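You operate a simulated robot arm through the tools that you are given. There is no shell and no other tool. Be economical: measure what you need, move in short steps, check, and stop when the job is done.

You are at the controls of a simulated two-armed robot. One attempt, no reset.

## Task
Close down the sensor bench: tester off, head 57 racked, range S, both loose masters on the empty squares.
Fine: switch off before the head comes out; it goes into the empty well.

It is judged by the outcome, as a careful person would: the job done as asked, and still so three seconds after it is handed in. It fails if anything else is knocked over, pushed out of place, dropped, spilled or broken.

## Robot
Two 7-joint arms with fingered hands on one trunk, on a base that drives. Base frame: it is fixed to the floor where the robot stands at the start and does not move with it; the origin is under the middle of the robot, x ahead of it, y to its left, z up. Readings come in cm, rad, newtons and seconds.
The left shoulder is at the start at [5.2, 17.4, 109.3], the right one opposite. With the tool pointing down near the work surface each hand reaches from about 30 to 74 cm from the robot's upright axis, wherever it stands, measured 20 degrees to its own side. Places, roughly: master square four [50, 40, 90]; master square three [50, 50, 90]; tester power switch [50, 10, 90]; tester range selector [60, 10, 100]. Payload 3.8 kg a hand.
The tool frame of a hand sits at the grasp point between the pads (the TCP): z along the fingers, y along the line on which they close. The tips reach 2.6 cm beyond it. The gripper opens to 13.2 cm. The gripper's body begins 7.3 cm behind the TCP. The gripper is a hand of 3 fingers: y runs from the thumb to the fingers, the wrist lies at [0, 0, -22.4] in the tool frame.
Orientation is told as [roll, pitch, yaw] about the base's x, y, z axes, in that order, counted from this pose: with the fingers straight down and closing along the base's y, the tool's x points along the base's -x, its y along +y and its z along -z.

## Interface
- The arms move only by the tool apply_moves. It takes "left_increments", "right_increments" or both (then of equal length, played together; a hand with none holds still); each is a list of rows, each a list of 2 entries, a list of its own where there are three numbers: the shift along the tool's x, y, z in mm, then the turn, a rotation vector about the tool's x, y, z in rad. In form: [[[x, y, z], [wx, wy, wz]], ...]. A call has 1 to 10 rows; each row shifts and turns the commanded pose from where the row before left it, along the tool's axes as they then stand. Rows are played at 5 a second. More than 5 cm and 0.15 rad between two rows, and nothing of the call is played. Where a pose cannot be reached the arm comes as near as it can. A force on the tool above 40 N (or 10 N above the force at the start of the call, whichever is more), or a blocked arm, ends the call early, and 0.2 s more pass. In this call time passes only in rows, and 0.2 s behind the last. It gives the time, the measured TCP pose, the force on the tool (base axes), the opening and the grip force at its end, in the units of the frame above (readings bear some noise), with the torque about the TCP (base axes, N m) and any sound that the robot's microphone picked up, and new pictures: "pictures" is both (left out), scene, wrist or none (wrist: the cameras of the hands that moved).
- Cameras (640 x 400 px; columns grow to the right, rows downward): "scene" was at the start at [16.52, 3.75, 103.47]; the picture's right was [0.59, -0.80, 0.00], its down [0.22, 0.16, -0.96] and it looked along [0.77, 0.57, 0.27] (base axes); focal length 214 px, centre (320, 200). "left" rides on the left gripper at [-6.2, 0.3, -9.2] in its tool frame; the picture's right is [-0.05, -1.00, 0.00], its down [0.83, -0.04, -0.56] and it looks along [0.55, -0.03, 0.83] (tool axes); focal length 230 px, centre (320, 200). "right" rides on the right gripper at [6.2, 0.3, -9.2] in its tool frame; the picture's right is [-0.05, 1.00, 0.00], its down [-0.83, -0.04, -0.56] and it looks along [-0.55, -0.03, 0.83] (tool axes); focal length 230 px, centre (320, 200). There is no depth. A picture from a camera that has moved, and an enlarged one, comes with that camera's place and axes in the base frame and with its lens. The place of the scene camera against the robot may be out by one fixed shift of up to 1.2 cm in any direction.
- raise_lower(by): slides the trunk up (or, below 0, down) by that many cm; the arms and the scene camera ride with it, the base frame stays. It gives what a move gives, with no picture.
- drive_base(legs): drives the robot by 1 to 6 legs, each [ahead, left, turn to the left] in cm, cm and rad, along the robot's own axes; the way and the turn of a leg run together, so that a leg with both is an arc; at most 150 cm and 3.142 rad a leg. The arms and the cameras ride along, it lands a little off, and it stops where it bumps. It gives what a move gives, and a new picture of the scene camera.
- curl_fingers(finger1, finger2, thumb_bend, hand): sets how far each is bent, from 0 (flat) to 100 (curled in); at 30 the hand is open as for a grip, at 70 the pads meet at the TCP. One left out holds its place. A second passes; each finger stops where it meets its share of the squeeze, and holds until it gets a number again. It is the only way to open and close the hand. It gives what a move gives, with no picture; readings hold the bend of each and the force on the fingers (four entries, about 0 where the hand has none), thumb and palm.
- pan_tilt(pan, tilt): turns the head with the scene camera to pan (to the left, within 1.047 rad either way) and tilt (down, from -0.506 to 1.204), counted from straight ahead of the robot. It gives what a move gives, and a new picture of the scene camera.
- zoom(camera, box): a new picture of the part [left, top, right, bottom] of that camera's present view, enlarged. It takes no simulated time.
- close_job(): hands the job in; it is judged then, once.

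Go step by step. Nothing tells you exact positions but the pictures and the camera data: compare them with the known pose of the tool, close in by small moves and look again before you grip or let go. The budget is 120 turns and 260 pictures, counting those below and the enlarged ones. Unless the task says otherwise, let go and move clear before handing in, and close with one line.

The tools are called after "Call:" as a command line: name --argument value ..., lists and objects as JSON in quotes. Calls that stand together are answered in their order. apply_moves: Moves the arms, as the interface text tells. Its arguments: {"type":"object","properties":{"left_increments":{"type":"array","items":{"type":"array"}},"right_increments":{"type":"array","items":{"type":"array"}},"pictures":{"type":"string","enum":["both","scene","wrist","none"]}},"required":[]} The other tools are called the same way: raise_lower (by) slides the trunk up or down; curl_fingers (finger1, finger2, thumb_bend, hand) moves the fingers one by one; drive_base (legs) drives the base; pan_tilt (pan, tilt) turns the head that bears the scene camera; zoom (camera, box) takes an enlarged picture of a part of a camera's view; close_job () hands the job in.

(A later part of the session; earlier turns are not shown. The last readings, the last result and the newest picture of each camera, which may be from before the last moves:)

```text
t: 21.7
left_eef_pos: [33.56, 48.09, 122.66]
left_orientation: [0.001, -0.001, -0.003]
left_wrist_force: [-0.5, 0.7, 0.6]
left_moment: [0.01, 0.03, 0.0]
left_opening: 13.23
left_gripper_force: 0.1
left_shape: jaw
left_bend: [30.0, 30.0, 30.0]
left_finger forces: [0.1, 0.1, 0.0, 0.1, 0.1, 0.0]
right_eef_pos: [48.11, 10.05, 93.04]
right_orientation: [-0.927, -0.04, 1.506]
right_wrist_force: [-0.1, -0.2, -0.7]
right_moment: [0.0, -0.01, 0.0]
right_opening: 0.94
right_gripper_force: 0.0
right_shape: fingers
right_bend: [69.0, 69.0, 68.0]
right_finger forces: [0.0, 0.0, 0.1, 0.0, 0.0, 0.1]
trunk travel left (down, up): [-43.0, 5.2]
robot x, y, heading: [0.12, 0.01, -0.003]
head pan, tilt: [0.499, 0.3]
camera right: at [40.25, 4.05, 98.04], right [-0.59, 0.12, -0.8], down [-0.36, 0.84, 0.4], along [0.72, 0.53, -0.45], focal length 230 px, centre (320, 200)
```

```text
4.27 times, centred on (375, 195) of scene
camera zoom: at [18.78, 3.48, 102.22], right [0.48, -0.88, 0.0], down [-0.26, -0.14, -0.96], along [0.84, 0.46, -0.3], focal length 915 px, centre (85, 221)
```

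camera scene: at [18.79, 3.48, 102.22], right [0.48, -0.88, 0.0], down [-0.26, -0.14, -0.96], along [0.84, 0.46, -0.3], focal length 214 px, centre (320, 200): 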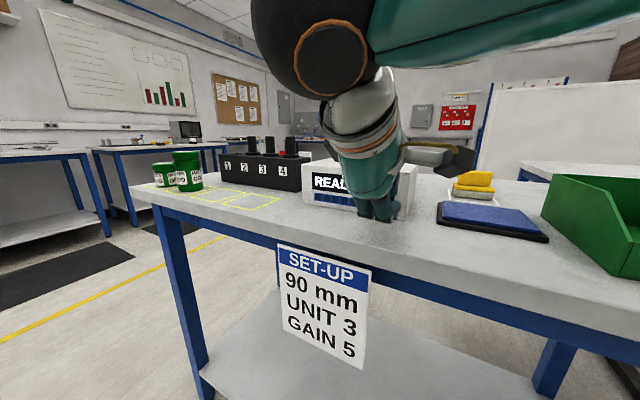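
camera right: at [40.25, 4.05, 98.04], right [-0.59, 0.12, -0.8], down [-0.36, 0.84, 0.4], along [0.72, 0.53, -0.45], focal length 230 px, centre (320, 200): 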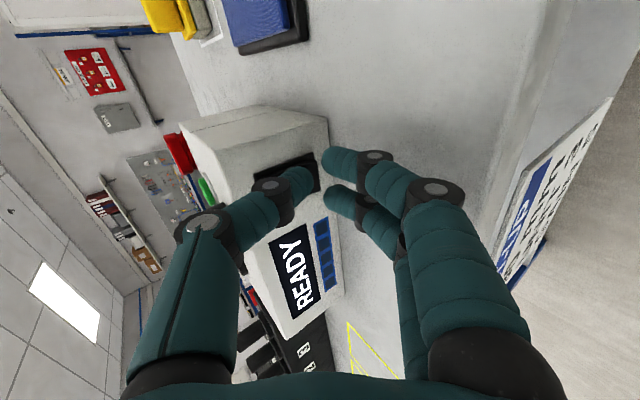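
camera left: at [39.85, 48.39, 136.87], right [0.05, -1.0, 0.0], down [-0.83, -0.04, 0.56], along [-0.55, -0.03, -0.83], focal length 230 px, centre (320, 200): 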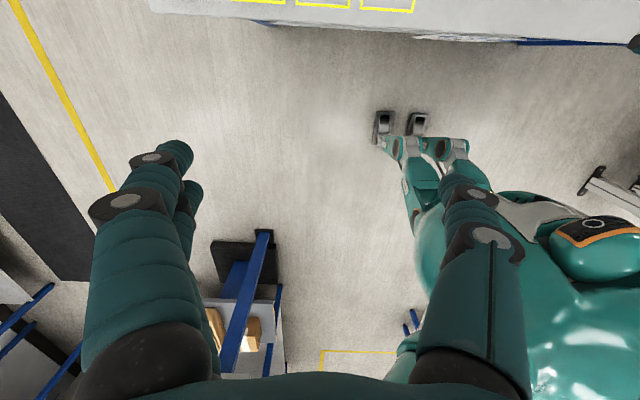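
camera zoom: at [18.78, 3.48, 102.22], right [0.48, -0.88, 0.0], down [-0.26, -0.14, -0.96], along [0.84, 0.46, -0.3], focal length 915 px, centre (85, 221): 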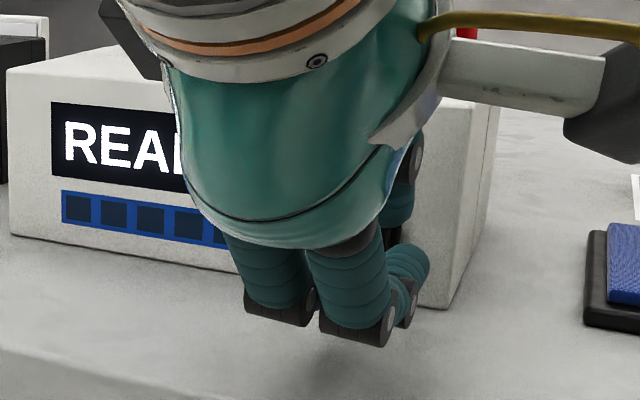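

Call:
apply_moves --right_increments '[[[0, -2.4, 3.2], [0, 0, 0]], [[0, -2.4, 3.2], [0, 0, 0]], [[0, -2.4, 3.2], [0, 0, 0]], [[0, -2.4, 3.2], [0, 0, 0]]]' --pictures "both"

Call:
zoom --camera "right" --box '[200, 80, 400, 220]'

```text
t: 22.7
left_eef_pos: [33.5, 48.13, 122.66]
left_orientation: [-0.001, -0.001, -0.002]
left_wrist_force: [-0.9, -0.6, 1.1]
left_moment: [0.0, 0.02, 0.03]
left_opening: 13.2
left_gripper_force: 0.0
left_shape: jaw
left_bend: [30.0, 30.0, 30.0]
left_finger forces: [0.0, 0.0, 0.0, 0.0, 0.0, 0.1]
right_eef_pos: [49.77, 9.89, 92.98]
right_orientation: [-0.929, -0.038, 1.508]
right_wrist_force: [-3.0, 0.1, -0.2]
right_moment: [0.01, -0.01, 0.0]
right_opening: 0.81
right_gripper_force: 0.9
right_shape: fingers
right_bend: [69.0, 69.0, 69.0]
right_finger forces: [0.0, 0.0, 0.1, 0.1, 2.2, 0.0]
trunk travel left (down, up): [-43.0, 5.2]
robot x, y, heading: [-0.19, -0.09, 0.003]
head pan, tilt: [0.499, 0.3]
camera scene: at [18.74, 3.47, 102.23], right [0.48, -0.88, 0.0], down [-0.26, -0.14, -0.96], along [0.84, 0.46, -0.3], focal length 214 px, centre (320, 200)
camera right: at [41.79, 3.94, 98.02], right [-0.59, 0.12, -0.8], down [-0.37, 0.84, 0.4], along [0.72, 0.53, -0.45], focal length 230 px, centre (320, 200)
```

scene: 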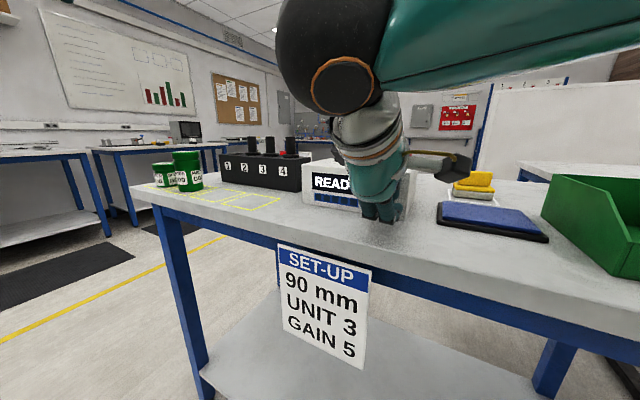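
right: 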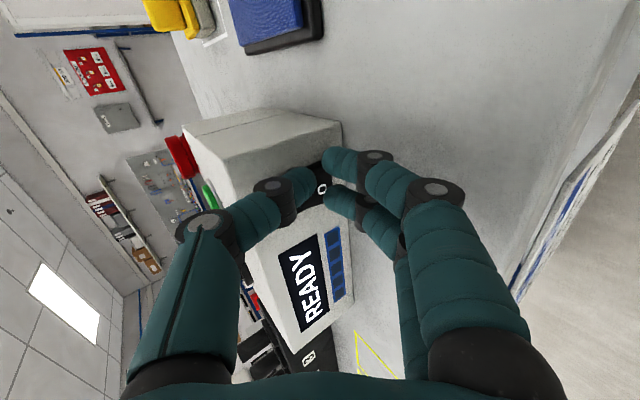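

```text
2.86 times, centred on (300, 150) of right
camera zoom: at [41.79, 3.94, 98.02], right [-0.59, 0.12, -0.8], down [-0.37, 0.84, 0.4], along [0.72, 0.53, -0.45], focal length 657 px, centre (377, 343)
```

zoom: 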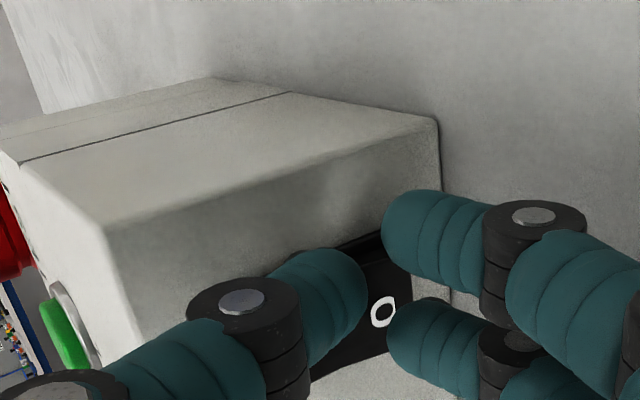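

Call:
zoom --camera "scene" --box '[330, 170, 430, 230]'

Call:
apply_moves --right_increments '[[[-3, 2.4, -3.2], [0, 0, 0]], [[-3, 2.4, -3.2], [0, 0, 0]], [[0, 3.2, 2.4], [0, 0, 0]], [[0, 2.4, 1.8], [0, 0, 0]]]' --pictures "wrist"

Call:
zoom --camera "right" --box '[200, 80, 400, 220]'

```text
6.40 times, centred on (380, 200) of scene
camera zoom: at [18.74, 3.47, 102.23], right [0.48, -0.88, 0.0], down [-0.26, -0.14, -0.96], along [0.84, 0.46, -0.3], focal length 1373 px, centre (-64, 200)
```

zoom: 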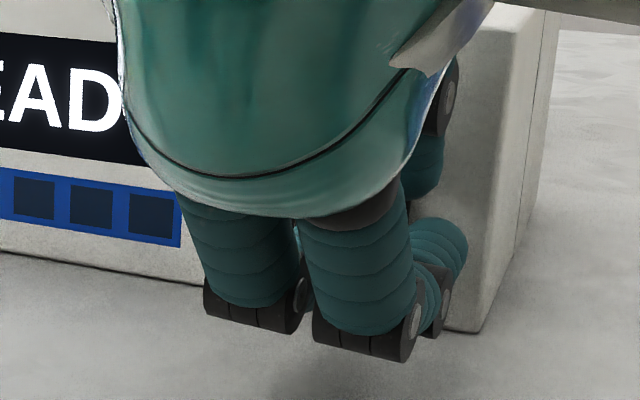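

```text
t: 23.7
left_eef_pos: [33.68, 48.17, 122.58]
left_orientation: [0.002, 0.001, 0.001]
left_wrist_force: [0.1, 0.5, -0.1]
left_moment: [0.0, -0.03, -0.01]
left_opening: 13.19
left_gripper_force: 0.1
left_shape: jaw
left_bend: [30.0, 30.0, 30.0]
left_finger forces: [0.0, 0.0, 0.1, 0.0, 0.1, 0.0]
right_eef_pos: [48.98, 10.6, 92.37]
right_orientation: [-0.928, -0.038, 1.505]
right_wrist_force: [0.2, 0.7, 1.3]
right_moment: [0.03, -0.02, 0.01]
right_opening: 0.9
right_gripper_force: 0.1
right_shape: fingers
right_bend: [69.0, 69.0, 68.0]
right_finger forces: [0.0, 0.0, 0.1, 0.1, 0.0, 0.1]
trunk travel left (down, up): [-43.0, 5.2]
robot x, y, heading: [0.11, -0.26, 0.002]
head pan, tilt: [0.499, 0.3]
camera right: at [41.05, 4.64, 97.37], right [-0.59, 0.12, -0.8], down [-0.37, 0.84, 0.4], along [0.72, 0.53, -0.45], focal length 230 px, centre (320, 200)
```

right: 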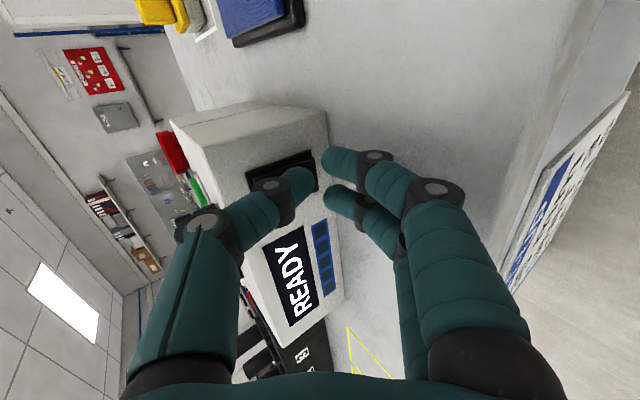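

```text
2.86 times, centred on (300, 150) of right
camera zoom: at [41.05, 4.64, 97.37], right [-0.59, 0.12, -0.8], down [-0.37, 0.84, 0.4], along [0.72, 0.53, -0.45], focal length 657 px, centre (377, 343)
```

zoom: 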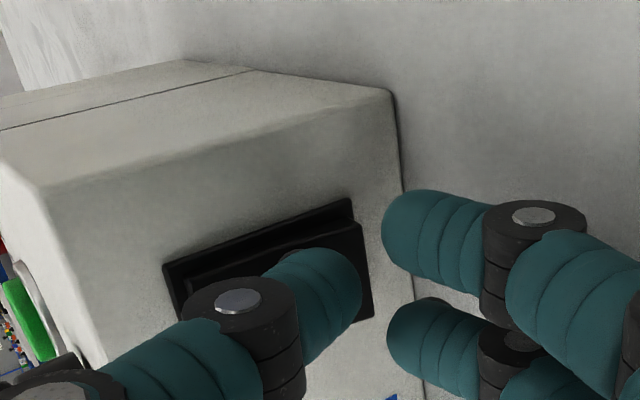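

Call:
apply_moves --right_increments '[[[0, -2.4, 3.2], [0, 0, 0]], [[0, -2.4, 3.2], [0, 0, 0]], [[0, -2.4, 3.2], [0, 0, 0]], [[0, -1.8, 2.4], [0, 0, 0]]]' --pictures "both"

Call:
zoom --camera "right" --box '[200, 80, 400, 220]'

```text
t: 24.7
left_eef_pos: [33.49, 48.06, 122.74]
left_orientation: [-0.001, -0.002, 0.0]
left_wrist_force: [-0.5, 0.3, 0.2]
left_moment: [-0.02, 0.03, 0.03]
left_opening: 13.2
left_gripper_force: 0.0
left_shape: jaw
left_bend: [30.0, 30.0, 30.0]
left_finger forces: [0.0, 0.0, 0.0, 0.1, 0.0, 0.0]
right_eef_pos: [50.34, 10.59, 92.2]
right_orientation: [-0.93, -0.04, 1.507]
right_wrist_force: [-8.9, -1.1, 2.5]
right_moment: [-0.01, -0.03, -0.01]
right_opening: 0.35
right_gripper_force: 4.9
right_shape: fingers
right_bend: [69.0, 69.0, 73.0]
right_finger forces: [0.0, 0.0, 0.0, 0.0, 9.0, 0.0]
trunk travel left (down, up): [-43.0, 5.2]
robot x, y, heading: [-0.34, 0.14, 0.001]
head pan, tilt: [0.499, 0.3]
camera scene: at [18.66, 3.47, 102.24], right [0.48, -0.88, 0.0], down [-0.26, -0.14, -0.96], along [0.84, 0.46, -0.29], focal length 214 px, centre (320, 200)
camera right: at [42.41, 4.56, 97.43], right [-0.59, 0.12, -0.8], down [-0.37, 0.84, 0.4], along [0.72, 0.53, -0.45], focal length 230 px, centre (320, 200)
```

scene: 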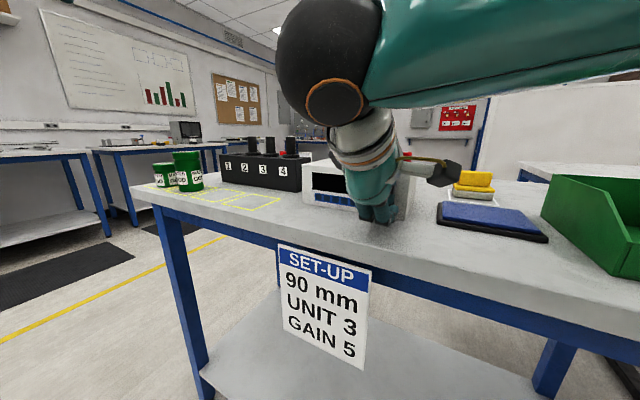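
right: 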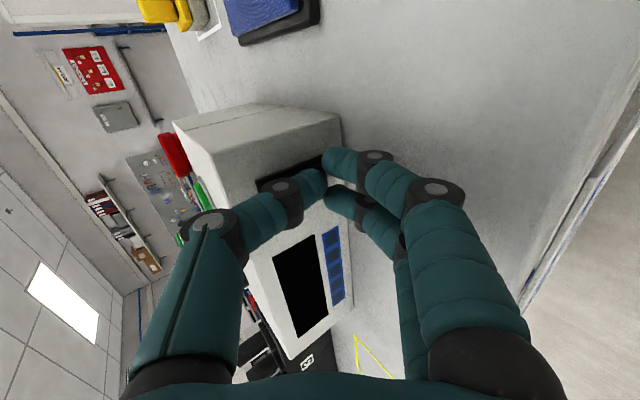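

```text
2.86 times, centred on (300, 150) of right
camera zoom: at [42.41, 4.56, 97.43], right [-0.59, 0.12, -0.8], down [-0.37, 0.84, 0.4], along [0.72, 0.53, -0.45], focal length 657 px, centre (377, 343)
```

zoom: 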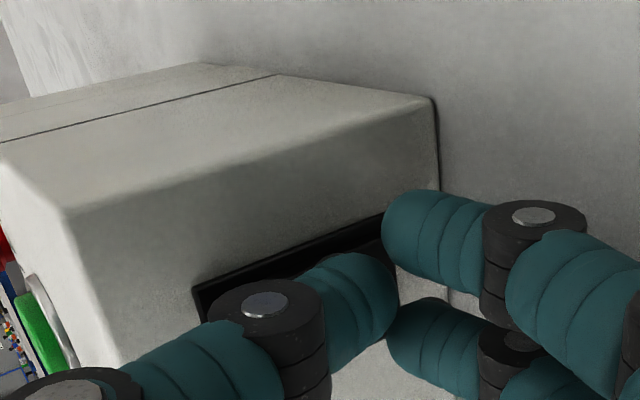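

The display went dark: the tester is off. I back the hand straight out, raise and untilt.

Call:
apply_moves --right_increments '[[[0, 12, -16], [0, 0, 0]], [[0, 24, -32], [0, 0, 0]], [[0, 24, -32], [0, 0, 0]], [[0, -35, -25], [-0.15, 0, 0]], [[0, -35, -25], [-0.15, 0, 0]], [[0, -25, -25], [-0.15, 0, 0]], [[0, -10, -25], [-0.15, 0, 0]], [[0, 0, -25], [-0.15, 0, 0]], [[0, 0, 0], [-0.15, 0, 0]]]' --pictures "none"

Call:
zoom --camera "scene" --box '[130, 130, 450, 260]'

```text
t: 26.7
left_eef_pos: [33.58, 48.12, 122.73]
left_orientation: [0.001, 0.001, 0.0]
left_wrist_force: [-0.7, 0.3, -0.1]
left_moment: [0.03, 0.01, 0.02]
left_opening: 13.22
left_gripper_force: 0.1
left_shape: jaw
left_bend: [30.0, 30.0, 30.0]
left_finger forces: [0.1, 0.1, 0.1, 0.0, 0.0, 0.1]
right_eef_pos: [40.78, 10.41, 109.26]
right_orientation: [-0.027, -0.041, 1.507]
right_wrist_force: [0.2, 0.3, 0.4]
right_moment: [-0.02, 0.0, 0.01]
right_opening: 0.91
right_gripper_force: 0.1
right_shape: fingers
right_bend: [69.0, 69.0, 68.0]
right_finger forces: [0.0, 0.0, 0.1, 0.0, 0.0, 0.0]
trunk travel left (down, up): [-43.0, 5.2]
robot x, y, heading: [0.24, -0.06, -0.001]
head pan, tilt: [0.499, 0.3]
```

```text
2.00 times, centred on (290, 195) of scene
camera zoom: at [18.83, 3.47, 102.2], right [0.48, -0.88, 0.0], down [-0.26, -0.14, -0.96], along [0.84, 0.46, -0.3], focal length 429 px, centre (380, 210)
```

zoom: 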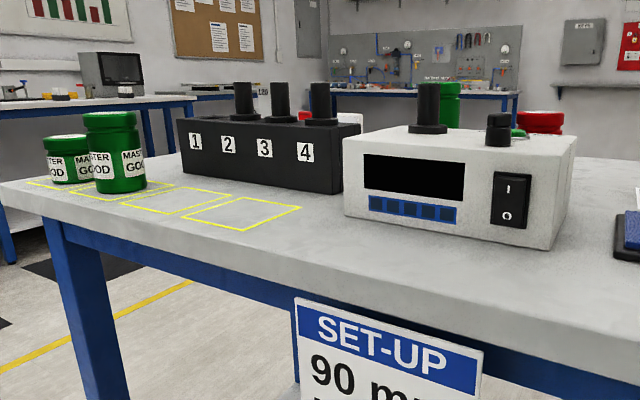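

Tester is off. Next the range knob: turn the hand to yaw ≈ -0.7 so the fingers straddle the pointer bar, and look.

Call:
apply_moves --right_increments '[[[0, 0, 0], [0, 0, 0.15]], [[0, 0, 0], [0, 0, 0.15]], [[0, 0, 0], [0, 0, 0.15]], [[0, 0, 0], [0, 0, 0.15]], [[0, 0, 0], [0, 0, 0.15]], [[0, 0, 0], [0, 0, 0.15]], [[0, 0, 0], [0, 0, 0.15]], [[0, 0, 0], [0, 0, 0.15]], [[0, 0, 0], [0, 0, 0.15]], [[0, 0, 0], [0, 0, 0.15]]]' --pictures "none"

Call:
curl_fingers --hand "right" --finger1 54 --finger2 54 --thumb_bend 54

Call:
apply_moves --right_increments '[[[-20, 0, 0], [0.03, 0, 0.14]], [[-20, 0, 0], [0, 0.03, 0.14]], [[-20, 0, 0], [0, 0, 0.14]], [[-20, 0, 0], [0, 0, 0.14]], [[-10, 0, 0], [0, 0, 0.14]]]' --pictures "wrist"

Call:
zoom --camera "right" --box '[240, 150, 440, 290]'

```text
t: 28.9
left_eef_pos: [33.6, 48.16, 122.6]
left_orientation: [0.0, 0.001, -0.001]
left_wrist_force: [-0.2, -0.7, 0.1]
left_moment: [-0.01, 0.0, 0.03]
left_opening: 13.18
left_gripper_force: 0.1
left_shape: jaw
left_bend: [30.0, 30.0, 30.0]
left_finger forces: [0.0, 0.0, 0.1, 0.0, 0.1, 0.0]
right_eef_pos: [40.8, 10.47, 109.5]
right_orientation: [0.037, -0.032, 0.004]
right_wrist_force: [0.7, -0.1, 1.4]
right_moment: [0.01, 0.02, -0.02]
right_opening: 0.92
right_gripper_force: 0.0
right_shape: fingers
right_bend: [69.0, 69.0, 68.0]
right_finger forces: [0.0, 0.0, 0.0, 0.1, 0.1, 0.1]
trunk travel left (down, up): [-43.0, 5.2]
robot x, y, heading: [-0.0, -0.32, -0.003]
head pan, tilt: [0.499, 0.3]
```

```text
t: 29.9
left_eef_pos: [33.52, 48.09, 122.5]
left_orientation: [0.002, 0.0, 0.0]
left_wrist_force: [0.4, -0.5, 0.5]
left_moment: [0.03, 0.02, 0.01]
left_opening: 13.2
left_gripper_force: 0.1
left_shape: jaw
left_bend: [30.0, 30.0, 30.0]
left_finger forces: [0.1, 0.0, 0.1, 0.0, 0.1, 0.0]
right_eef_pos: [40.87, 10.51, 109.36]
right_orientation: [0.036, -0.032, 0.005]
right_wrist_force: [0.3, 0.3, -0.5]
right_moment: [0.03, 0.02, 0.01]
right_opening: 5.38
right_gripper_force: 0.0
right_shape: fingers
right_bend: [54.0, 54.0, 54.0]
right_finger forces: [0.0, 0.0, 0.1, 0.0, 0.0, 0.0]
trunk travel left (down, up): [-43.0, 5.2]
robot x, y, heading: [0.21, -0.18, 0.008]
head pan, tilt: [0.499, 0.3]
```

```text
t: 31.1
left_eef_pos: [33.62, 48.18, 122.61]
left_orientation: [0.0, 0.001, 0.001]
left_wrist_force: [0.1, -0.5, -0.4]
left_moment: [0.01, -0.01, 0.01]
left_opening: 13.2
left_gripper_force: 0.1
left_shape: jaw
left_bend: [30.0, 30.0, 30.0]
left_finger forces: [0.0, 0.0, 0.0, 0.0, 0.0, 0.1]
right_eef_pos: [49.4, 8.29, 109.56]
right_orientation: [0.012, 0.009, -0.696]
right_wrist_force: [-0.3, -0.1, 0.1]
right_moment: [0.0, -0.01, 0.0]
right_opening: 5.37
right_gripper_force: 0.0
right_shape: fingers
right_bend: [54.0, 54.0, 54.0]
right_finger forces: [0.0, 0.0, 0.0, 0.0, 0.1, 0.1]
trunk travel left (down, up): [-43.0, 5.2]
robot x, y, heading: [-0.0, 0.03, 0.004]
head pan, tilt: [0.499, 0.3]
camera right: at [44.87, 12.22, 118.79], right [0.68, 0.73, 0.01], down [0.61, -0.57, 0.55], along [0.41, -0.37, -0.84], focal length 230 px, centre (320, 200)
```

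right: 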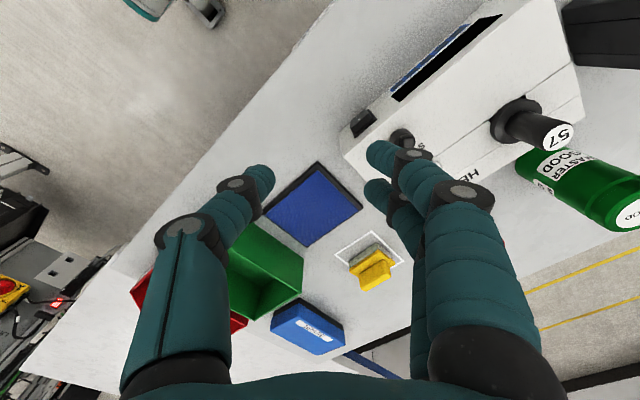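

```text
2.86 times, centred on (340, 220) of right
camera zoom: at [44.87, 12.22, 118.79], right [0.68, 0.73, 0.01], down [0.61, -0.57, 0.55], along [0.41, -0.37, -0.84], focal length 657 px, centre (263, 143)
```

zoom: 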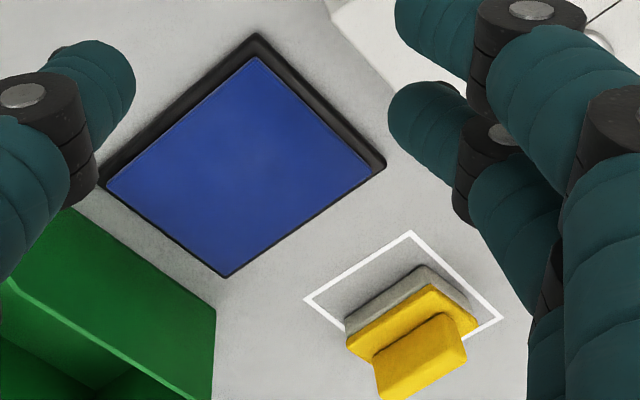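

Call:
apply_moves --right_increments '[[[-9, 39, 0], [0, 0, 0]], [[-9, 39, 0], [0, 0, 0]], [[0, 0, 30], [0, 0, 0]]]' --pictures "wrist"

Call:
zoom --camera "right" --box '[240, 100, 440, 240]'

Call:
zoom --camera "scene" --box '[300, 100, 460, 200]'

```text
t: 31.9
left_eef_pos: [33.92, 47.97, 122.6]
left_orientation: [0.003, 0.003, 0.001]
left_wrist_force: [0.8, 0.4, 0.0]
left_moment: [0.01, 0.04, 0.02]
left_opening: 13.19
left_gripper_force: 0.1
left_shape: jaw
left_bend: [30.0, 30.0, 30.0]
left_finger forces: [0.0, 0.0, 0.0, 0.0, 0.0, 0.0]
right_eef_pos: [55.15, 12.26, 106.37]
right_orientation: [0.011, 0.009, -0.695]
right_wrist_force: [0.5, -0.6, -0.5]
right_moment: [-0.02, 0.01, -0.03]
right_opening: 5.44
right_gripper_force: 0.1
right_shape: fingers
right_bend: [54.0, 54.0, 54.0]
right_finger forces: [0.0, 0.0, 0.0, 0.1, 0.0, 0.1]
right hand out of reach, approached as far as the arm can: row 2
trunk travel left (down, up): [-43.0, 5.2]
robot x, y, heading: [-0.08, -0.3, -0.005]
head pan, tilt: [0.499, 0.3]
camera right: at [50.74, 16.14, 115.73], right [0.68, 0.73, 0.01], down [0.61, -0.57, 0.55], along [0.41, -0.36, -0.84], focal length 230 px, centre (320, 200)
```

right: 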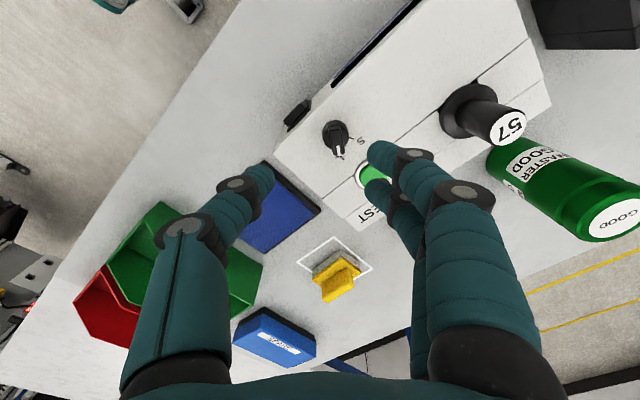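

```text
2.86 times, centred on (340, 170) of right
camera zoom: at [50.74, 16.14, 115.73], right [0.68, 0.73, 0.01], down [0.61, -0.57, 0.55], along [0.41, -0.36, -0.84], focal length 657 px, centre (263, 286)
```

zoom: 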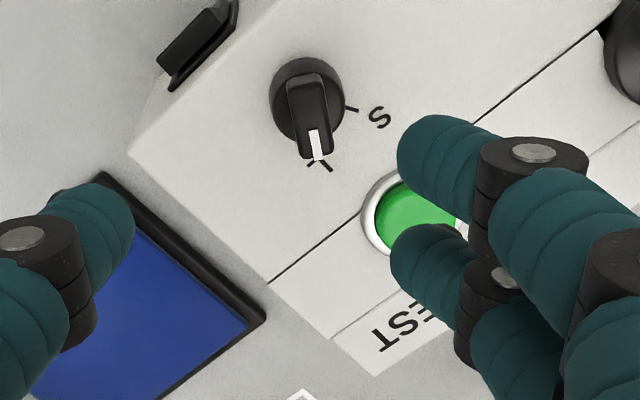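

```text
4.00 times, centred on (380, 150) of scene
camera zoom: at [19.02, 3.28, 102.16], right [0.48, -0.88, 0.0], down [-0.26, -0.14, -0.95], along [0.84, 0.46, -0.3], focal length 858 px, centre (80, 400)
```

zoom: 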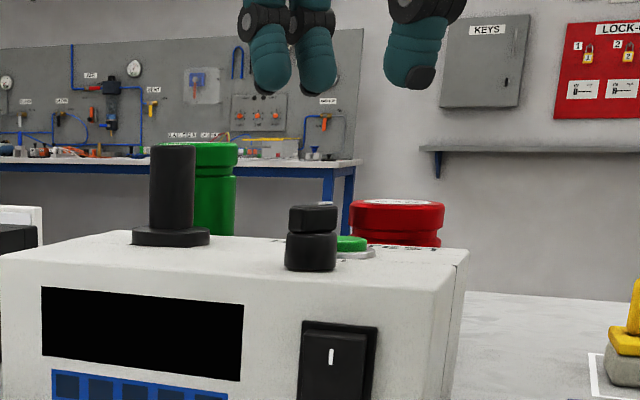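

Pointer sits on the L tick; knob centre about [55.9, 13.4], S tick roughly 80° counter-clockwise. I align, narrow the opening, and descend.

Call:
curl_fingers --hand "right" --finger1 59 --finger2 59 --thumb_bend 59

Call:
apply_moves --right_increments '[[[1.5, 13.5, 0], [0, 0, 0]], [[0, 0, 25], [0, 0, 0]]]' --pictures "wrist"

Call:
zoom --camera "right" --box '[240, 100, 440, 240]'

Call:
zoom --camera "scene" --box '[300, 100, 460, 200]'

```text
t: 32.9
left_eef_pos: [33.62, 48.17, 122.63]
left_orientation: [-0.001, -0.001, -0.001]
left_wrist_force: [-0.5, -0.1, 0.2]
left_moment: [0.02, -0.01, 0.02]
left_opening: 13.21
left_gripper_force: 0.0
left_shape: jaw
left_bend: [30.0, 30.0, 30.0]
left_finger forces: [0.0, 0.0, 0.1, 0.0, 0.0, 0.0]
right_eef_pos: [54.97, 12.45, 106.55]
right_orientation: [0.01, 0.007, -0.696]
right_wrist_force: [-0.4, -0.1, -0.2]
right_moment: [0.0, 0.01, 0.01]
right_opening: 3.84
right_gripper_force: 0.1
right_shape: fingers
right_bend: [59.0, 59.0, 59.0]
right_finger forces: [0.1, 0.0, 0.0, 0.0, 0.1, 0.0]
trunk travel left (down, up): [-43.0, 5.2]
robot x, y, heading: [-0.14, 0.04, 0.001]
head pan, tilt: [0.499, 0.3]
```

```text
t: 33.5
left_eef_pos: [33.64, 48.23, 122.52]
left_orientation: [-0.001, 0.001, 0.0]
left_wrist_force: [1.0, -0.1, 0.1]
left_moment: [0.02, -0.02, 0.02]
left_opening: 13.2
left_gripper_force: 0.0
left_shape: jaw
left_bend: [30.0, 30.0, 30.0]
left_finger forces: [0.0, 0.0, 0.1, 0.0, 0.1, 0.0]
right_eef_pos: [55.76, 13.33, 103.85]
right_orientation: [0.009, 0.009, -0.692]
right_wrist_force: [0.0, 0.9, 0.9]
right_moment: [0.0, 0.0, 0.01]
right_opening: 3.89
right_gripper_force: 0.0
right_shape: fingers
right_bend: [59.0, 59.0, 59.0]
right_finger forces: [0.0, 0.1, 0.0, 0.0, 0.0, 0.0]
right hand out of reach, approached as far as the arm can: row 1
trunk travel left (down, up): [-43.0, 5.2]
robot x, y, heading: [-0.31, -0.05, -0.002]
head pan, tilt: [0.499, 0.3]
camera right: at [51.14, 17.22, 113.17], right [0.68, 0.73, 0.01], down [0.61, -0.57, 0.55], along [0.41, -0.37, -0.84], focal length 230 px, centre (320, 200)
```

right: 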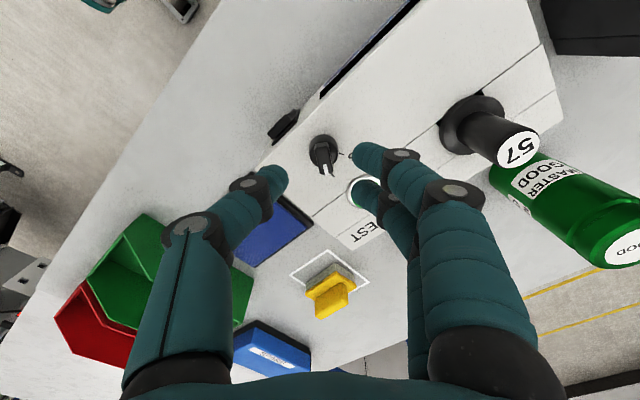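

```text
2.86 times, centred on (340, 170) of right
camera zoom: at [51.14, 17.22, 113.17], right [0.68, 0.73, 0.01], down [0.61, -0.57, 0.55], along [0.41, -0.37, -0.84], focal length 657 px, centre (263, 286)
```

zoom: 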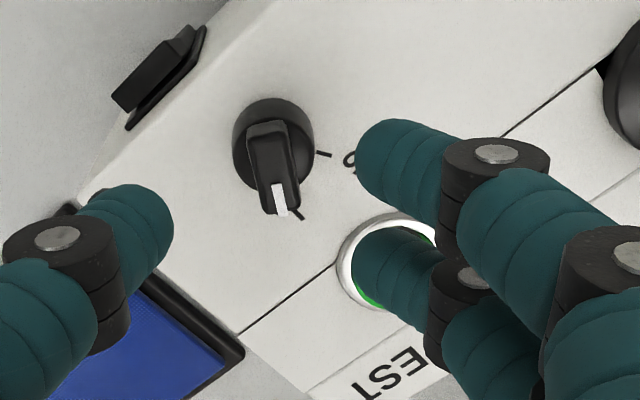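

```text
4.00 times, centred on (380, 150) of scene
camera zoom: at [18.84, 3.45, 102.2], right [0.48, -0.88, 0.0], down [-0.26, -0.14, -0.96], along [0.84, 0.46, -0.3], focal length 858 px, centre (80, 400)
```

zoom: 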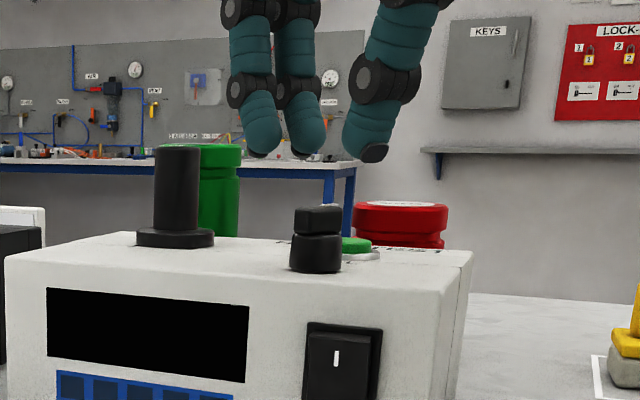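

Call:
apply_moves --right_increments '[[[0, 1, 15], [0, 0, 0]], [[0, 0, 15], [0, 0, 0]]]' --pictures "wrist"

Call:
zoom --camera "right" --box '[240, 100, 440, 240]'

Call:
zoom --camera "scene" --box '[300, 100, 460, 200]'

```text
t: 34.1
left_eef_pos: [33.56, 48.15, 122.54]
left_orientation: [0.0, -0.001, 0.0]
left_wrist_force: [-0.6, -0.2, 0.1]
left_moment: [-0.03, 0.0, -0.02]
left_opening: 13.18
left_gripper_force: 0.1
left_shape: jaw
left_bend: [30.0, 30.0, 30.0]
left_finger forces: [0.1, 0.1, 0.0, 0.0, 0.0, 0.1]
right_eef_pos: [55.87, 13.54, 101.05]
right_orientation: [0.007, 0.009, -0.695]
right_wrist_force: [-0.2, -0.1, -0.2]
right_moment: [0.01, 0.01, 0.02]
right_opening: 3.86
right_gripper_force: 0.1
right_shape: fingers
right_bend: [59.0, 59.0, 59.0]
right_finger forces: [0.0, 0.1, 0.0, 0.0, 0.1, 0.1]
right hand out of reach, approached as far as the arm can: row 1
trunk travel left (down, up): [-43.0, 5.2]
robot x, y, heading: [-0.49, -0.02, 0.001]
head pan, tilt: [0.499, 0.3]
camera right: at [51.41, 17.57, 110.31], right [0.68, 0.73, 0.01], down [0.61, -0.57, 0.55], along [0.41, -0.37, -0.84], focal length 230 px, centre (320, 200)
```

right: 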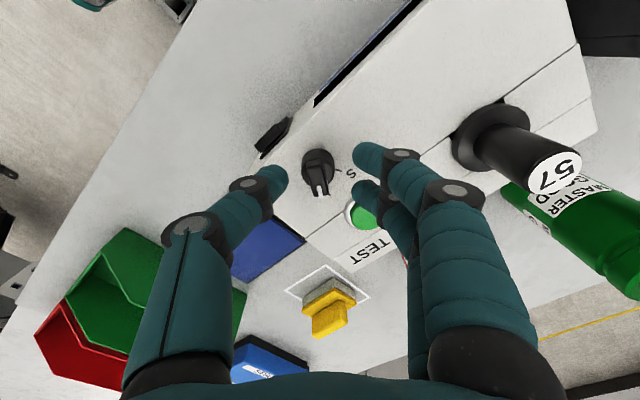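

```text
2.86 times, centred on (340, 170) of right
camera zoom: at [51.41, 17.57, 110.31], right [0.68, 0.73, 0.01], down [0.61, -0.57, 0.55], along [0.41, -0.37, -0.84], focal length 657 px, centre (263, 286)
```

zoom: 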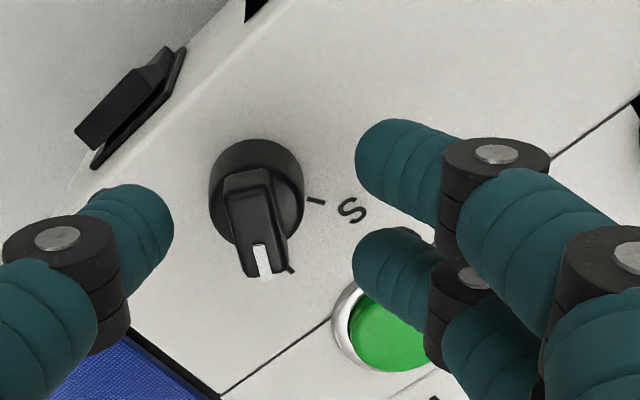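

```text
4.00 times, centred on (380, 150) of scene
camera zoom: at [18.8, 3.47, 102.21], right [0.48, -0.88, 0.0], down [-0.26, -0.14, -0.96], along [0.84, 0.46, -0.3], focal length 858 px, centre (80, 400)
```

zoom: 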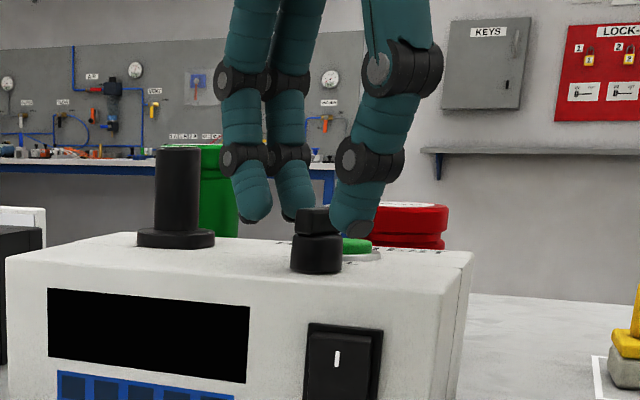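

Call:
apply_moves --right_increments '[[[0, -1, 5], [0, 0, 0]]]' --pictures "none"

Call:
curl_fingers --hand "right" --finger1 72 --finger2 72 --thumb_bend 70

Call:
zoom --camera "right" --box '[240, 100, 440, 240]'

Call:
zoom --camera "scene" --box '[300, 100, 460, 200]'

```text
t: 34.5
left_eef_pos: [33.58, 48.21, 122.66]
left_orientation: [0.0, 0.002, 0.001]
left_wrist_force: [-1.0, 0.5, -0.4]
left_moment: [0.02, -0.03, 0.01]
left_opening: 13.21
left_gripper_force: 0.0
left_shape: jaw
left_bend: [30.0, 30.0, 30.0]
left_finger forces: [0.1, 0.0, 0.0, 0.1, 0.0, 0.0]
right_eef_pos: [55.91, 13.68, 100.56]
right_orientation: [0.009, 0.009, -0.697]
right_wrist_force: [0.1, -0.5, 0.4]
right_moment: [-0.01, -0.03, 0.02]
right_opening: 3.85
right_gripper_force: 0.0
right_shape: fingers
right_bend: [59.0, 59.0, 59.0]
right_finger forces: [0.0, 0.1, 0.0, 0.0, 0.0, 0.0]
right hand out of reach, approached as far as the arm can: row 1
trunk travel left (down, up): [-43.0, 5.2]
robot x, y, heading: [0.18, 0.22, 0.002]
head pan, tilt: [0.499, 0.3]
```

```text
t: 35.5
left_eef_pos: [33.63, 48.2, 122.64]
left_orientation: [-0.002, 0.0, 0.0]
left_wrist_force: [-0.1, -0.1, 0.1]
left_moment: [0.01, -0.01, 0.03]
left_opening: 13.17
left_gripper_force: 0.0
left_shape: jaw
left_bend: [30.0, 30.0, 30.0]
left_finger forces: [0.0, 0.0, 0.0, 0.1, 0.0, 0.1]
right_eef_pos: [55.95, 13.78, 100.53]
right_orientation: [0.008, 0.009, -0.694]
right_wrist_force: [-1.4, -0.3, -3.7]
right_moment: [-0.01, 0.06, 0.03]
right_opening: 0.93
right_gripper_force: 4.0
right_shape: fingers
right_bend: [71.0, 70.0, 68.0]
right_finger forces: [0.9, 2.8, 0.0, 0.1, 4.9, 0.0]
trunk travel left (down, up): [-43.0, 5.2]
robot x, y, heading: [0.05, -0.16, -0.002]
head pan, tilt: [0.499, 0.3]
```

```text
2.86 times, centred on (340, 170) of right
camera zoom: at [51.45, 17.63, 109.78], right [0.68, 0.73, 0.01], down [0.61, -0.57, 0.55], along [0.41, -0.37, -0.84], focal length 657 px, centre (263, 286)
```

zoom: 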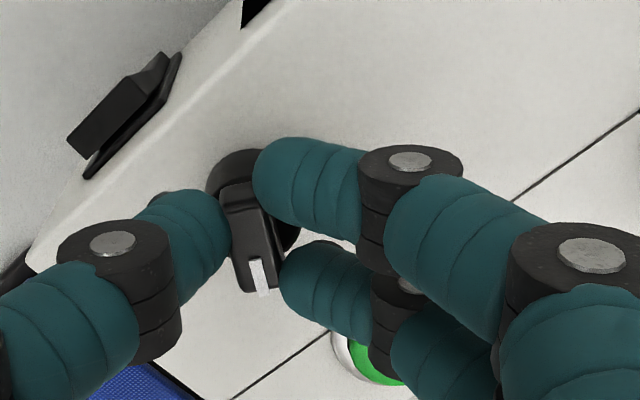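

```text
4.00 times, centred on (380, 150) of scene
camera zoom: at [18.79, 3.48, 102.21], right [0.48, -0.88, 0.0], down [-0.26, -0.14, -0.96], along [0.84, 0.46, -0.3], focal length 858 px, centre (80, 400)
```

zoom: 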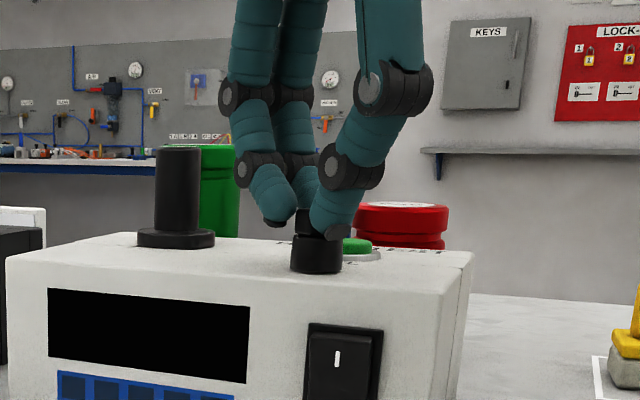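

Bar gripped. Now twist counter-clockwise (seen from above) toward S.

Call:
apply_moves --right_increments '[[[0, 0, 0], [0, 0, -0.13]], [[0, 0, 0], [0, 0, -0.13]], [[0, 0, 0], [0, 0, -0.13]], [[0, 0, 0], [0, 0, -0.13]], [[0, 0, 0], [0, 0, -0.13]], [[0, 0, 0], [0, 0, -0.13]], [[0, 0, 0], [0, 0, -0.13]], [[0, 0, 0], [0, 0, -0.13]]]' --pictures "wrist"

Call:
zoom --camera "right" --box '[240, 100, 440, 240]'

```text
t: 37.3
left_eef_pos: [33.42, 48.06, 122.67]
left_orientation: [0.0, -0.001, -0.001]
left_wrist_force: [0.0, 0.1, 0.6]
left_moment: [0.02, -0.02, 0.01]
left_opening: 13.2
left_gripper_force: 0.2
left_shape: jaw
left_bend: [30.0, 30.0, 30.0]
left_finger forces: [0.1, 0.0, 0.1, 0.0, 0.0, 0.0]
right_eef_pos: [55.9, 13.61, 100.57]
right_orientation: [0.01, -0.004, 0.348]
right_wrist_force: [-11.6, -6.0, 0.8]
right_moment: [-0.13, 0.25, -0.06]
right_opening: 1.01
right_gripper_force: 7.5
right_shape: fingers
right_bend: [71.0, 72.0, 68.0]
right_finger forces: [7.2, 0.6, 0.1, 0.0, 6.9, 0.0]
trunk travel left (down, up): [-43.0, 5.2]
robot x, y, heading: [-0.04, -0.17, 0.001]
head pan, tilt: [0.499, 0.3]
camera right: at [49.97, 11.51, 109.79], right [-0.29, 0.96, 0.01], down [0.8, 0.24, 0.56], along [0.53, 0.17, -0.83], focal length 230 px, centre (320, 200)
```

right: 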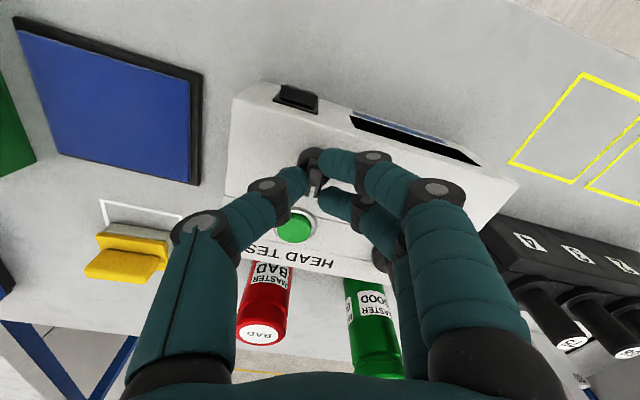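

```text
2.86 times, centred on (340, 170) of right
camera zoom: at [49.97, 11.51, 109.79], right [-0.29, 0.96, 0.01], down [0.8, 0.24, 0.56], along [0.53, 0.17, -0.83], focal length 657 px, centre (263, 286)
```

zoom: 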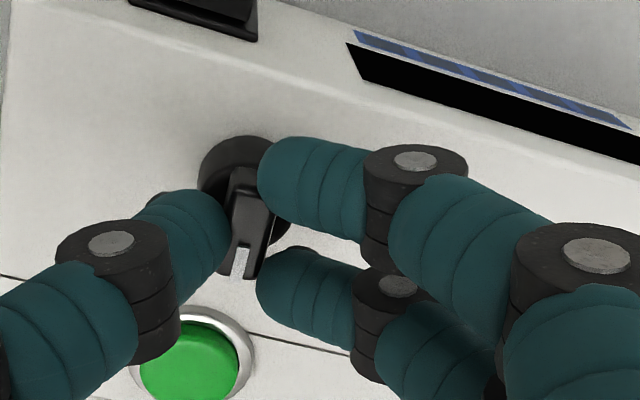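

Call:
apply_moves --right_increments '[[[1.5, 0, 0], [0, 0, -0.1]], [[1.5, 0, 0], [0, 0, -0.1]], [[0, 0, 0], [0, 0, -0.1]], [[0, 0, 0], [0, 0, -0.1]]]' --pictures "wrist"

Call:
zoom --camera "right" --box '[240, 100, 440, 240]'

```text
t: 38.3
left_eef_pos: [33.46, 47.99, 122.75]
left_orientation: [0.002, -0.001, 0.0]
left_wrist_force: [-0.2, 0.6, 0.8]
left_moment: [0.0, -0.01, -0.01]
left_opening: 13.2
left_gripper_force: 0.0
left_shape: jaw
left_bend: [30.0, 30.0, 30.0]
left_finger forces: [0.0, 0.0, 0.0, 0.1, 0.0, 0.1]
right_eef_pos: [55.91, 13.48, 100.66]
right_orientation: [0.008, -0.009, 0.747]
right_wrist_force: [-11.1, -12.3, 0.4]
right_moment: [-0.23, 0.23, -0.06]
right_opening: 1.11
right_gripper_force: 7.6
right_shape: fingers
right_bend: [71.0, 72.0, 68.0]
right_finger forces: [8.3, 0.6, 0.1, 0.0, 7.0, 0.1]
right hand out of reach, approached as far as the arm can: row 2
trunk travel left (down, up): [-43.0, 5.2]
robot x, y, heading: [-0.1, 0.29, 0.003]
head pan, tilt: [0.499, 0.3]
camera right: at [51.11, 9.34, 109.81], right [-0.64, 0.77, 0.01], down [0.64, 0.53, 0.56], along [0.43, 0.37, -0.83], focal length 230 px, centre (320, 200)
```

right: 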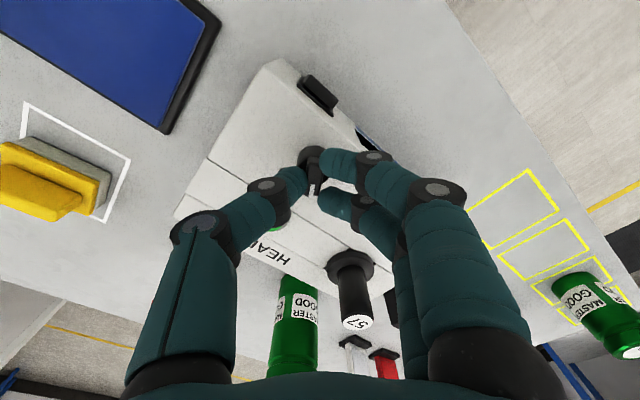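

```text
2.86 times, centred on (340, 170) of right
camera zoom: at [51.11, 9.34, 109.81], right [-0.64, 0.77, 0.01], down [0.64, 0.53, 0.56], along [0.43, 0.37, -0.83], focal length 657 px, centre (263, 286)
```

zoom: 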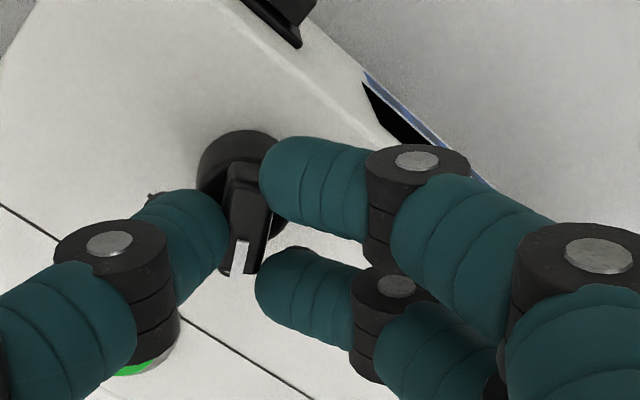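

Call:
curl_fingers --hand "right" --finger1 62 --finger2 62 --thumb_bend 60

Call:
apply_moves --right_increments '[[[0, 0, -20], [0, 0, 0]], [[0, 0, -20], [0, 0, 0]]]' --pictures "wrist"

Call:
zoom --camera "right" --box '[260, 120, 400, 220]'

```text
t: 39.3
left_eef_pos: [33.55, 48.22, 122.58]
left_orientation: [0.0, -0.001, 0.0]
left_wrist_force: [0.8, 0.4, 0.4]
left_moment: [0.01, 0.0, 0.03]
left_opening: 13.18
left_gripper_force: 0.1
left_shape: jaw
left_bend: [30.0, 30.0, 30.0]
left_finger forces: [0.0, 0.0, 0.0, 0.0, 0.0, 0.0]
right_eef_pos: [56.04, 13.77, 100.52]
right_orientation: [0.01, -0.009, 0.747]
right_wrist_force: [0.3, 0.8, 0.1]
right_moment: [0.01, 0.01, -0.02]
right_opening: 3.08
right_gripper_force: 0.0
right_shape: fingers
right_bend: [62.0, 62.0, 60.0]
right_finger forces: [0.0, 0.0, 0.0, 0.0, 0.0, 0.1]
trunk travel left (down, up): [-43.0, 5.2]
robot x, y, heading: [0.08, 0.17, -0.001]
head pan, tilt: [0.499, 0.3]
```

```text
t: 39.9
left_eef_pos: [33.43, 48.16, 122.61]
left_orientation: [0.001, -0.002, 0.0]
left_wrist_force: [-0.5, 0.6, -0.4]
left_moment: [-0.02, 0.04, 0.0]
left_opening: 13.15
left_gripper_force: 0.1
left_shape: jaw
left_bend: [30.0, 30.0, 30.0]
left_finger forces: [0.0, 0.0, 0.0, 0.0, 0.1, 0.0]
right_eef_pos: [55.52, 13.32, 104.44]
right_orientation: [0.008, -0.008, 0.744]
right_wrist_force: [0.4, 0.6, -0.3]
right_moment: [-0.02, 0.03, 0.0]
right_opening: 3.14
right_gripper_force: 0.0
right_shape: fingers
right_bend: [62.0, 62.0, 60.0]
right_finger forces: [0.0, 0.1, 0.0, 0.0, 0.0, 0.0]
right hand out of reach, approached as far as the arm can: row 2
trunk travel left (down, up): [-43.0, 5.2]
robot x, y, heading: [-0.06, 0.28, -0.001]
head pan, tilt: [0.499, 0.3]
camera right: at [50.75, 9.22, 113.74], right [-0.64, 0.77, 0.01], down [0.64, 0.52, 0.56], along [0.43, 0.37, -0.83], focal length 230 px, centre (320, 200)
```

right: 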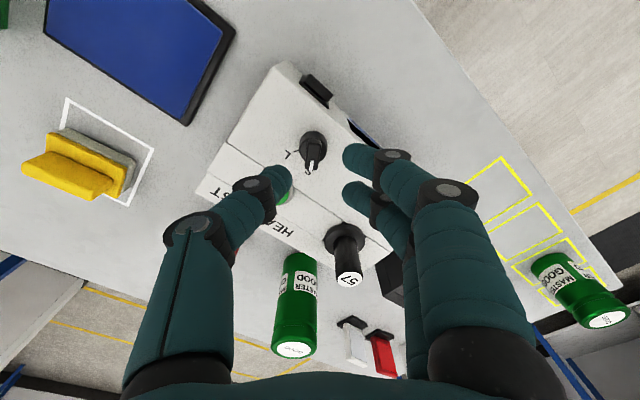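

```text
4.00 times, centred on (330, 170) of right
camera zoom: at [50.75, 9.22, 113.74], right [-0.64, 0.77, 0.01], down [0.64, 0.52, 0.56], along [0.43, 0.37, -0.83], focal length 920 px, centre (280, 320)
```

zoom: 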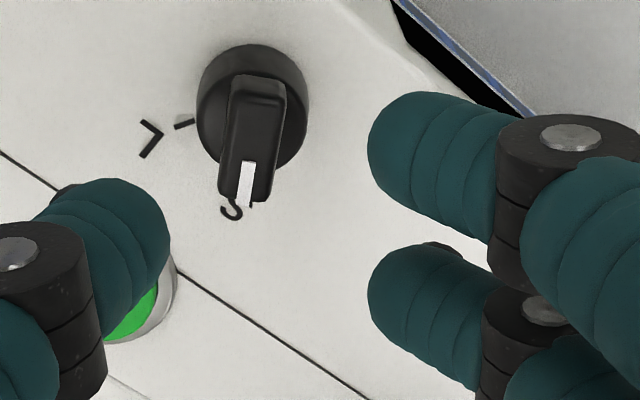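

Knob appears on S; I'll look from straight above to verify alignment with the tick.

Call:
apply_moves --right_increments '[[[-20, 0, -15], [0, 0, 0]], [[-40, 0, 0], [0, 0, 0]]]' --pictures "wrist"

Call:
zoom --camera "right" --box '[260, 0, 400, 100]'

```text
t: 40.5
left_eef_pos: [33.62, 48.26, 122.58]
left_orientation: [0.0, 0.0, 0.001]
left_wrist_force: [-0.6, -0.3, -0.2]
left_moment: [0.0, 0.03, -0.01]
left_opening: 13.2
left_gripper_force: 0.1
left_shape: jaw
left_bend: [30.0, 30.0, 30.0]
left_finger forces: [0.0, 0.1, 0.1, 0.0, 0.0, 0.1]
right_eef_pos: [55.88, 13.42, 103.61]
right_orientation: [0.011, -0.01, 0.746]
right_wrist_force: [0.5, -0.3, 0.7]
right_moment: [0.02, 0.02, 0.0]
right_opening: 3.14
right_gripper_force: 0.1
right_shape: fingers
right_bend: [62.0, 62.0, 60.0]
right_finger forces: [0.0, 0.1, 0.0, 0.0, 0.0, 0.1]
right hand out of reach, approached as far as the arm can: row 1, 2
trunk travel left (down, up): [-43.0, 5.2]
robot x, y, heading: [0.06, 0.29, -0.001]
head pan, tilt: [0.499, 0.3]
camera right: at [51.14, 9.25, 112.76], right [-0.64, 0.77, 0.01], down [0.64, 0.52, 0.56], along [0.43, 0.37, -0.83], focal length 230 px, centre (320, 200)
```

right: 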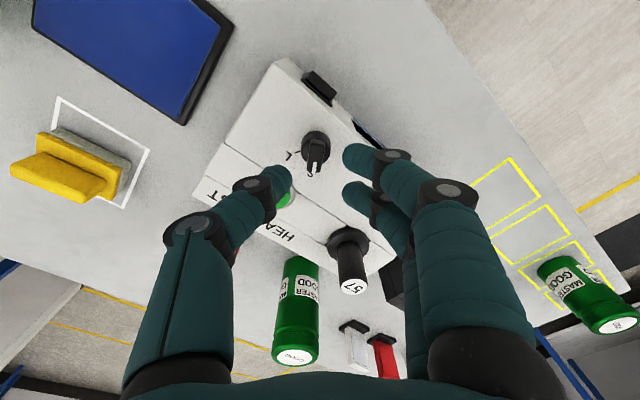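

```text
4.00 times, centred on (330, 50) of right
camera zoom: at [51.14, 9.25, 112.76], right [-0.64, 0.77, 0.01], down [0.64, 0.52, 0.56], along [0.43, 0.37, -0.83], focal length 920 px, centre (280, 800)
```

zoom: 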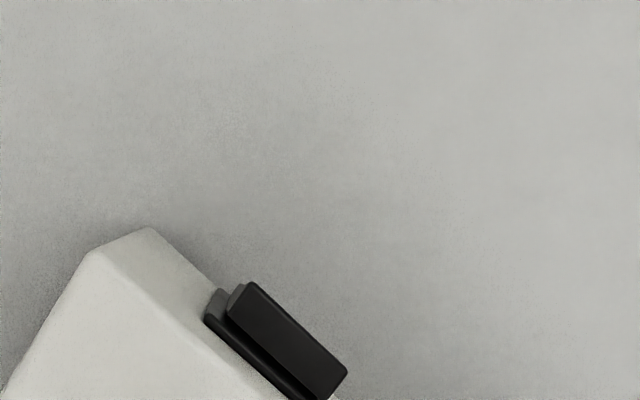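

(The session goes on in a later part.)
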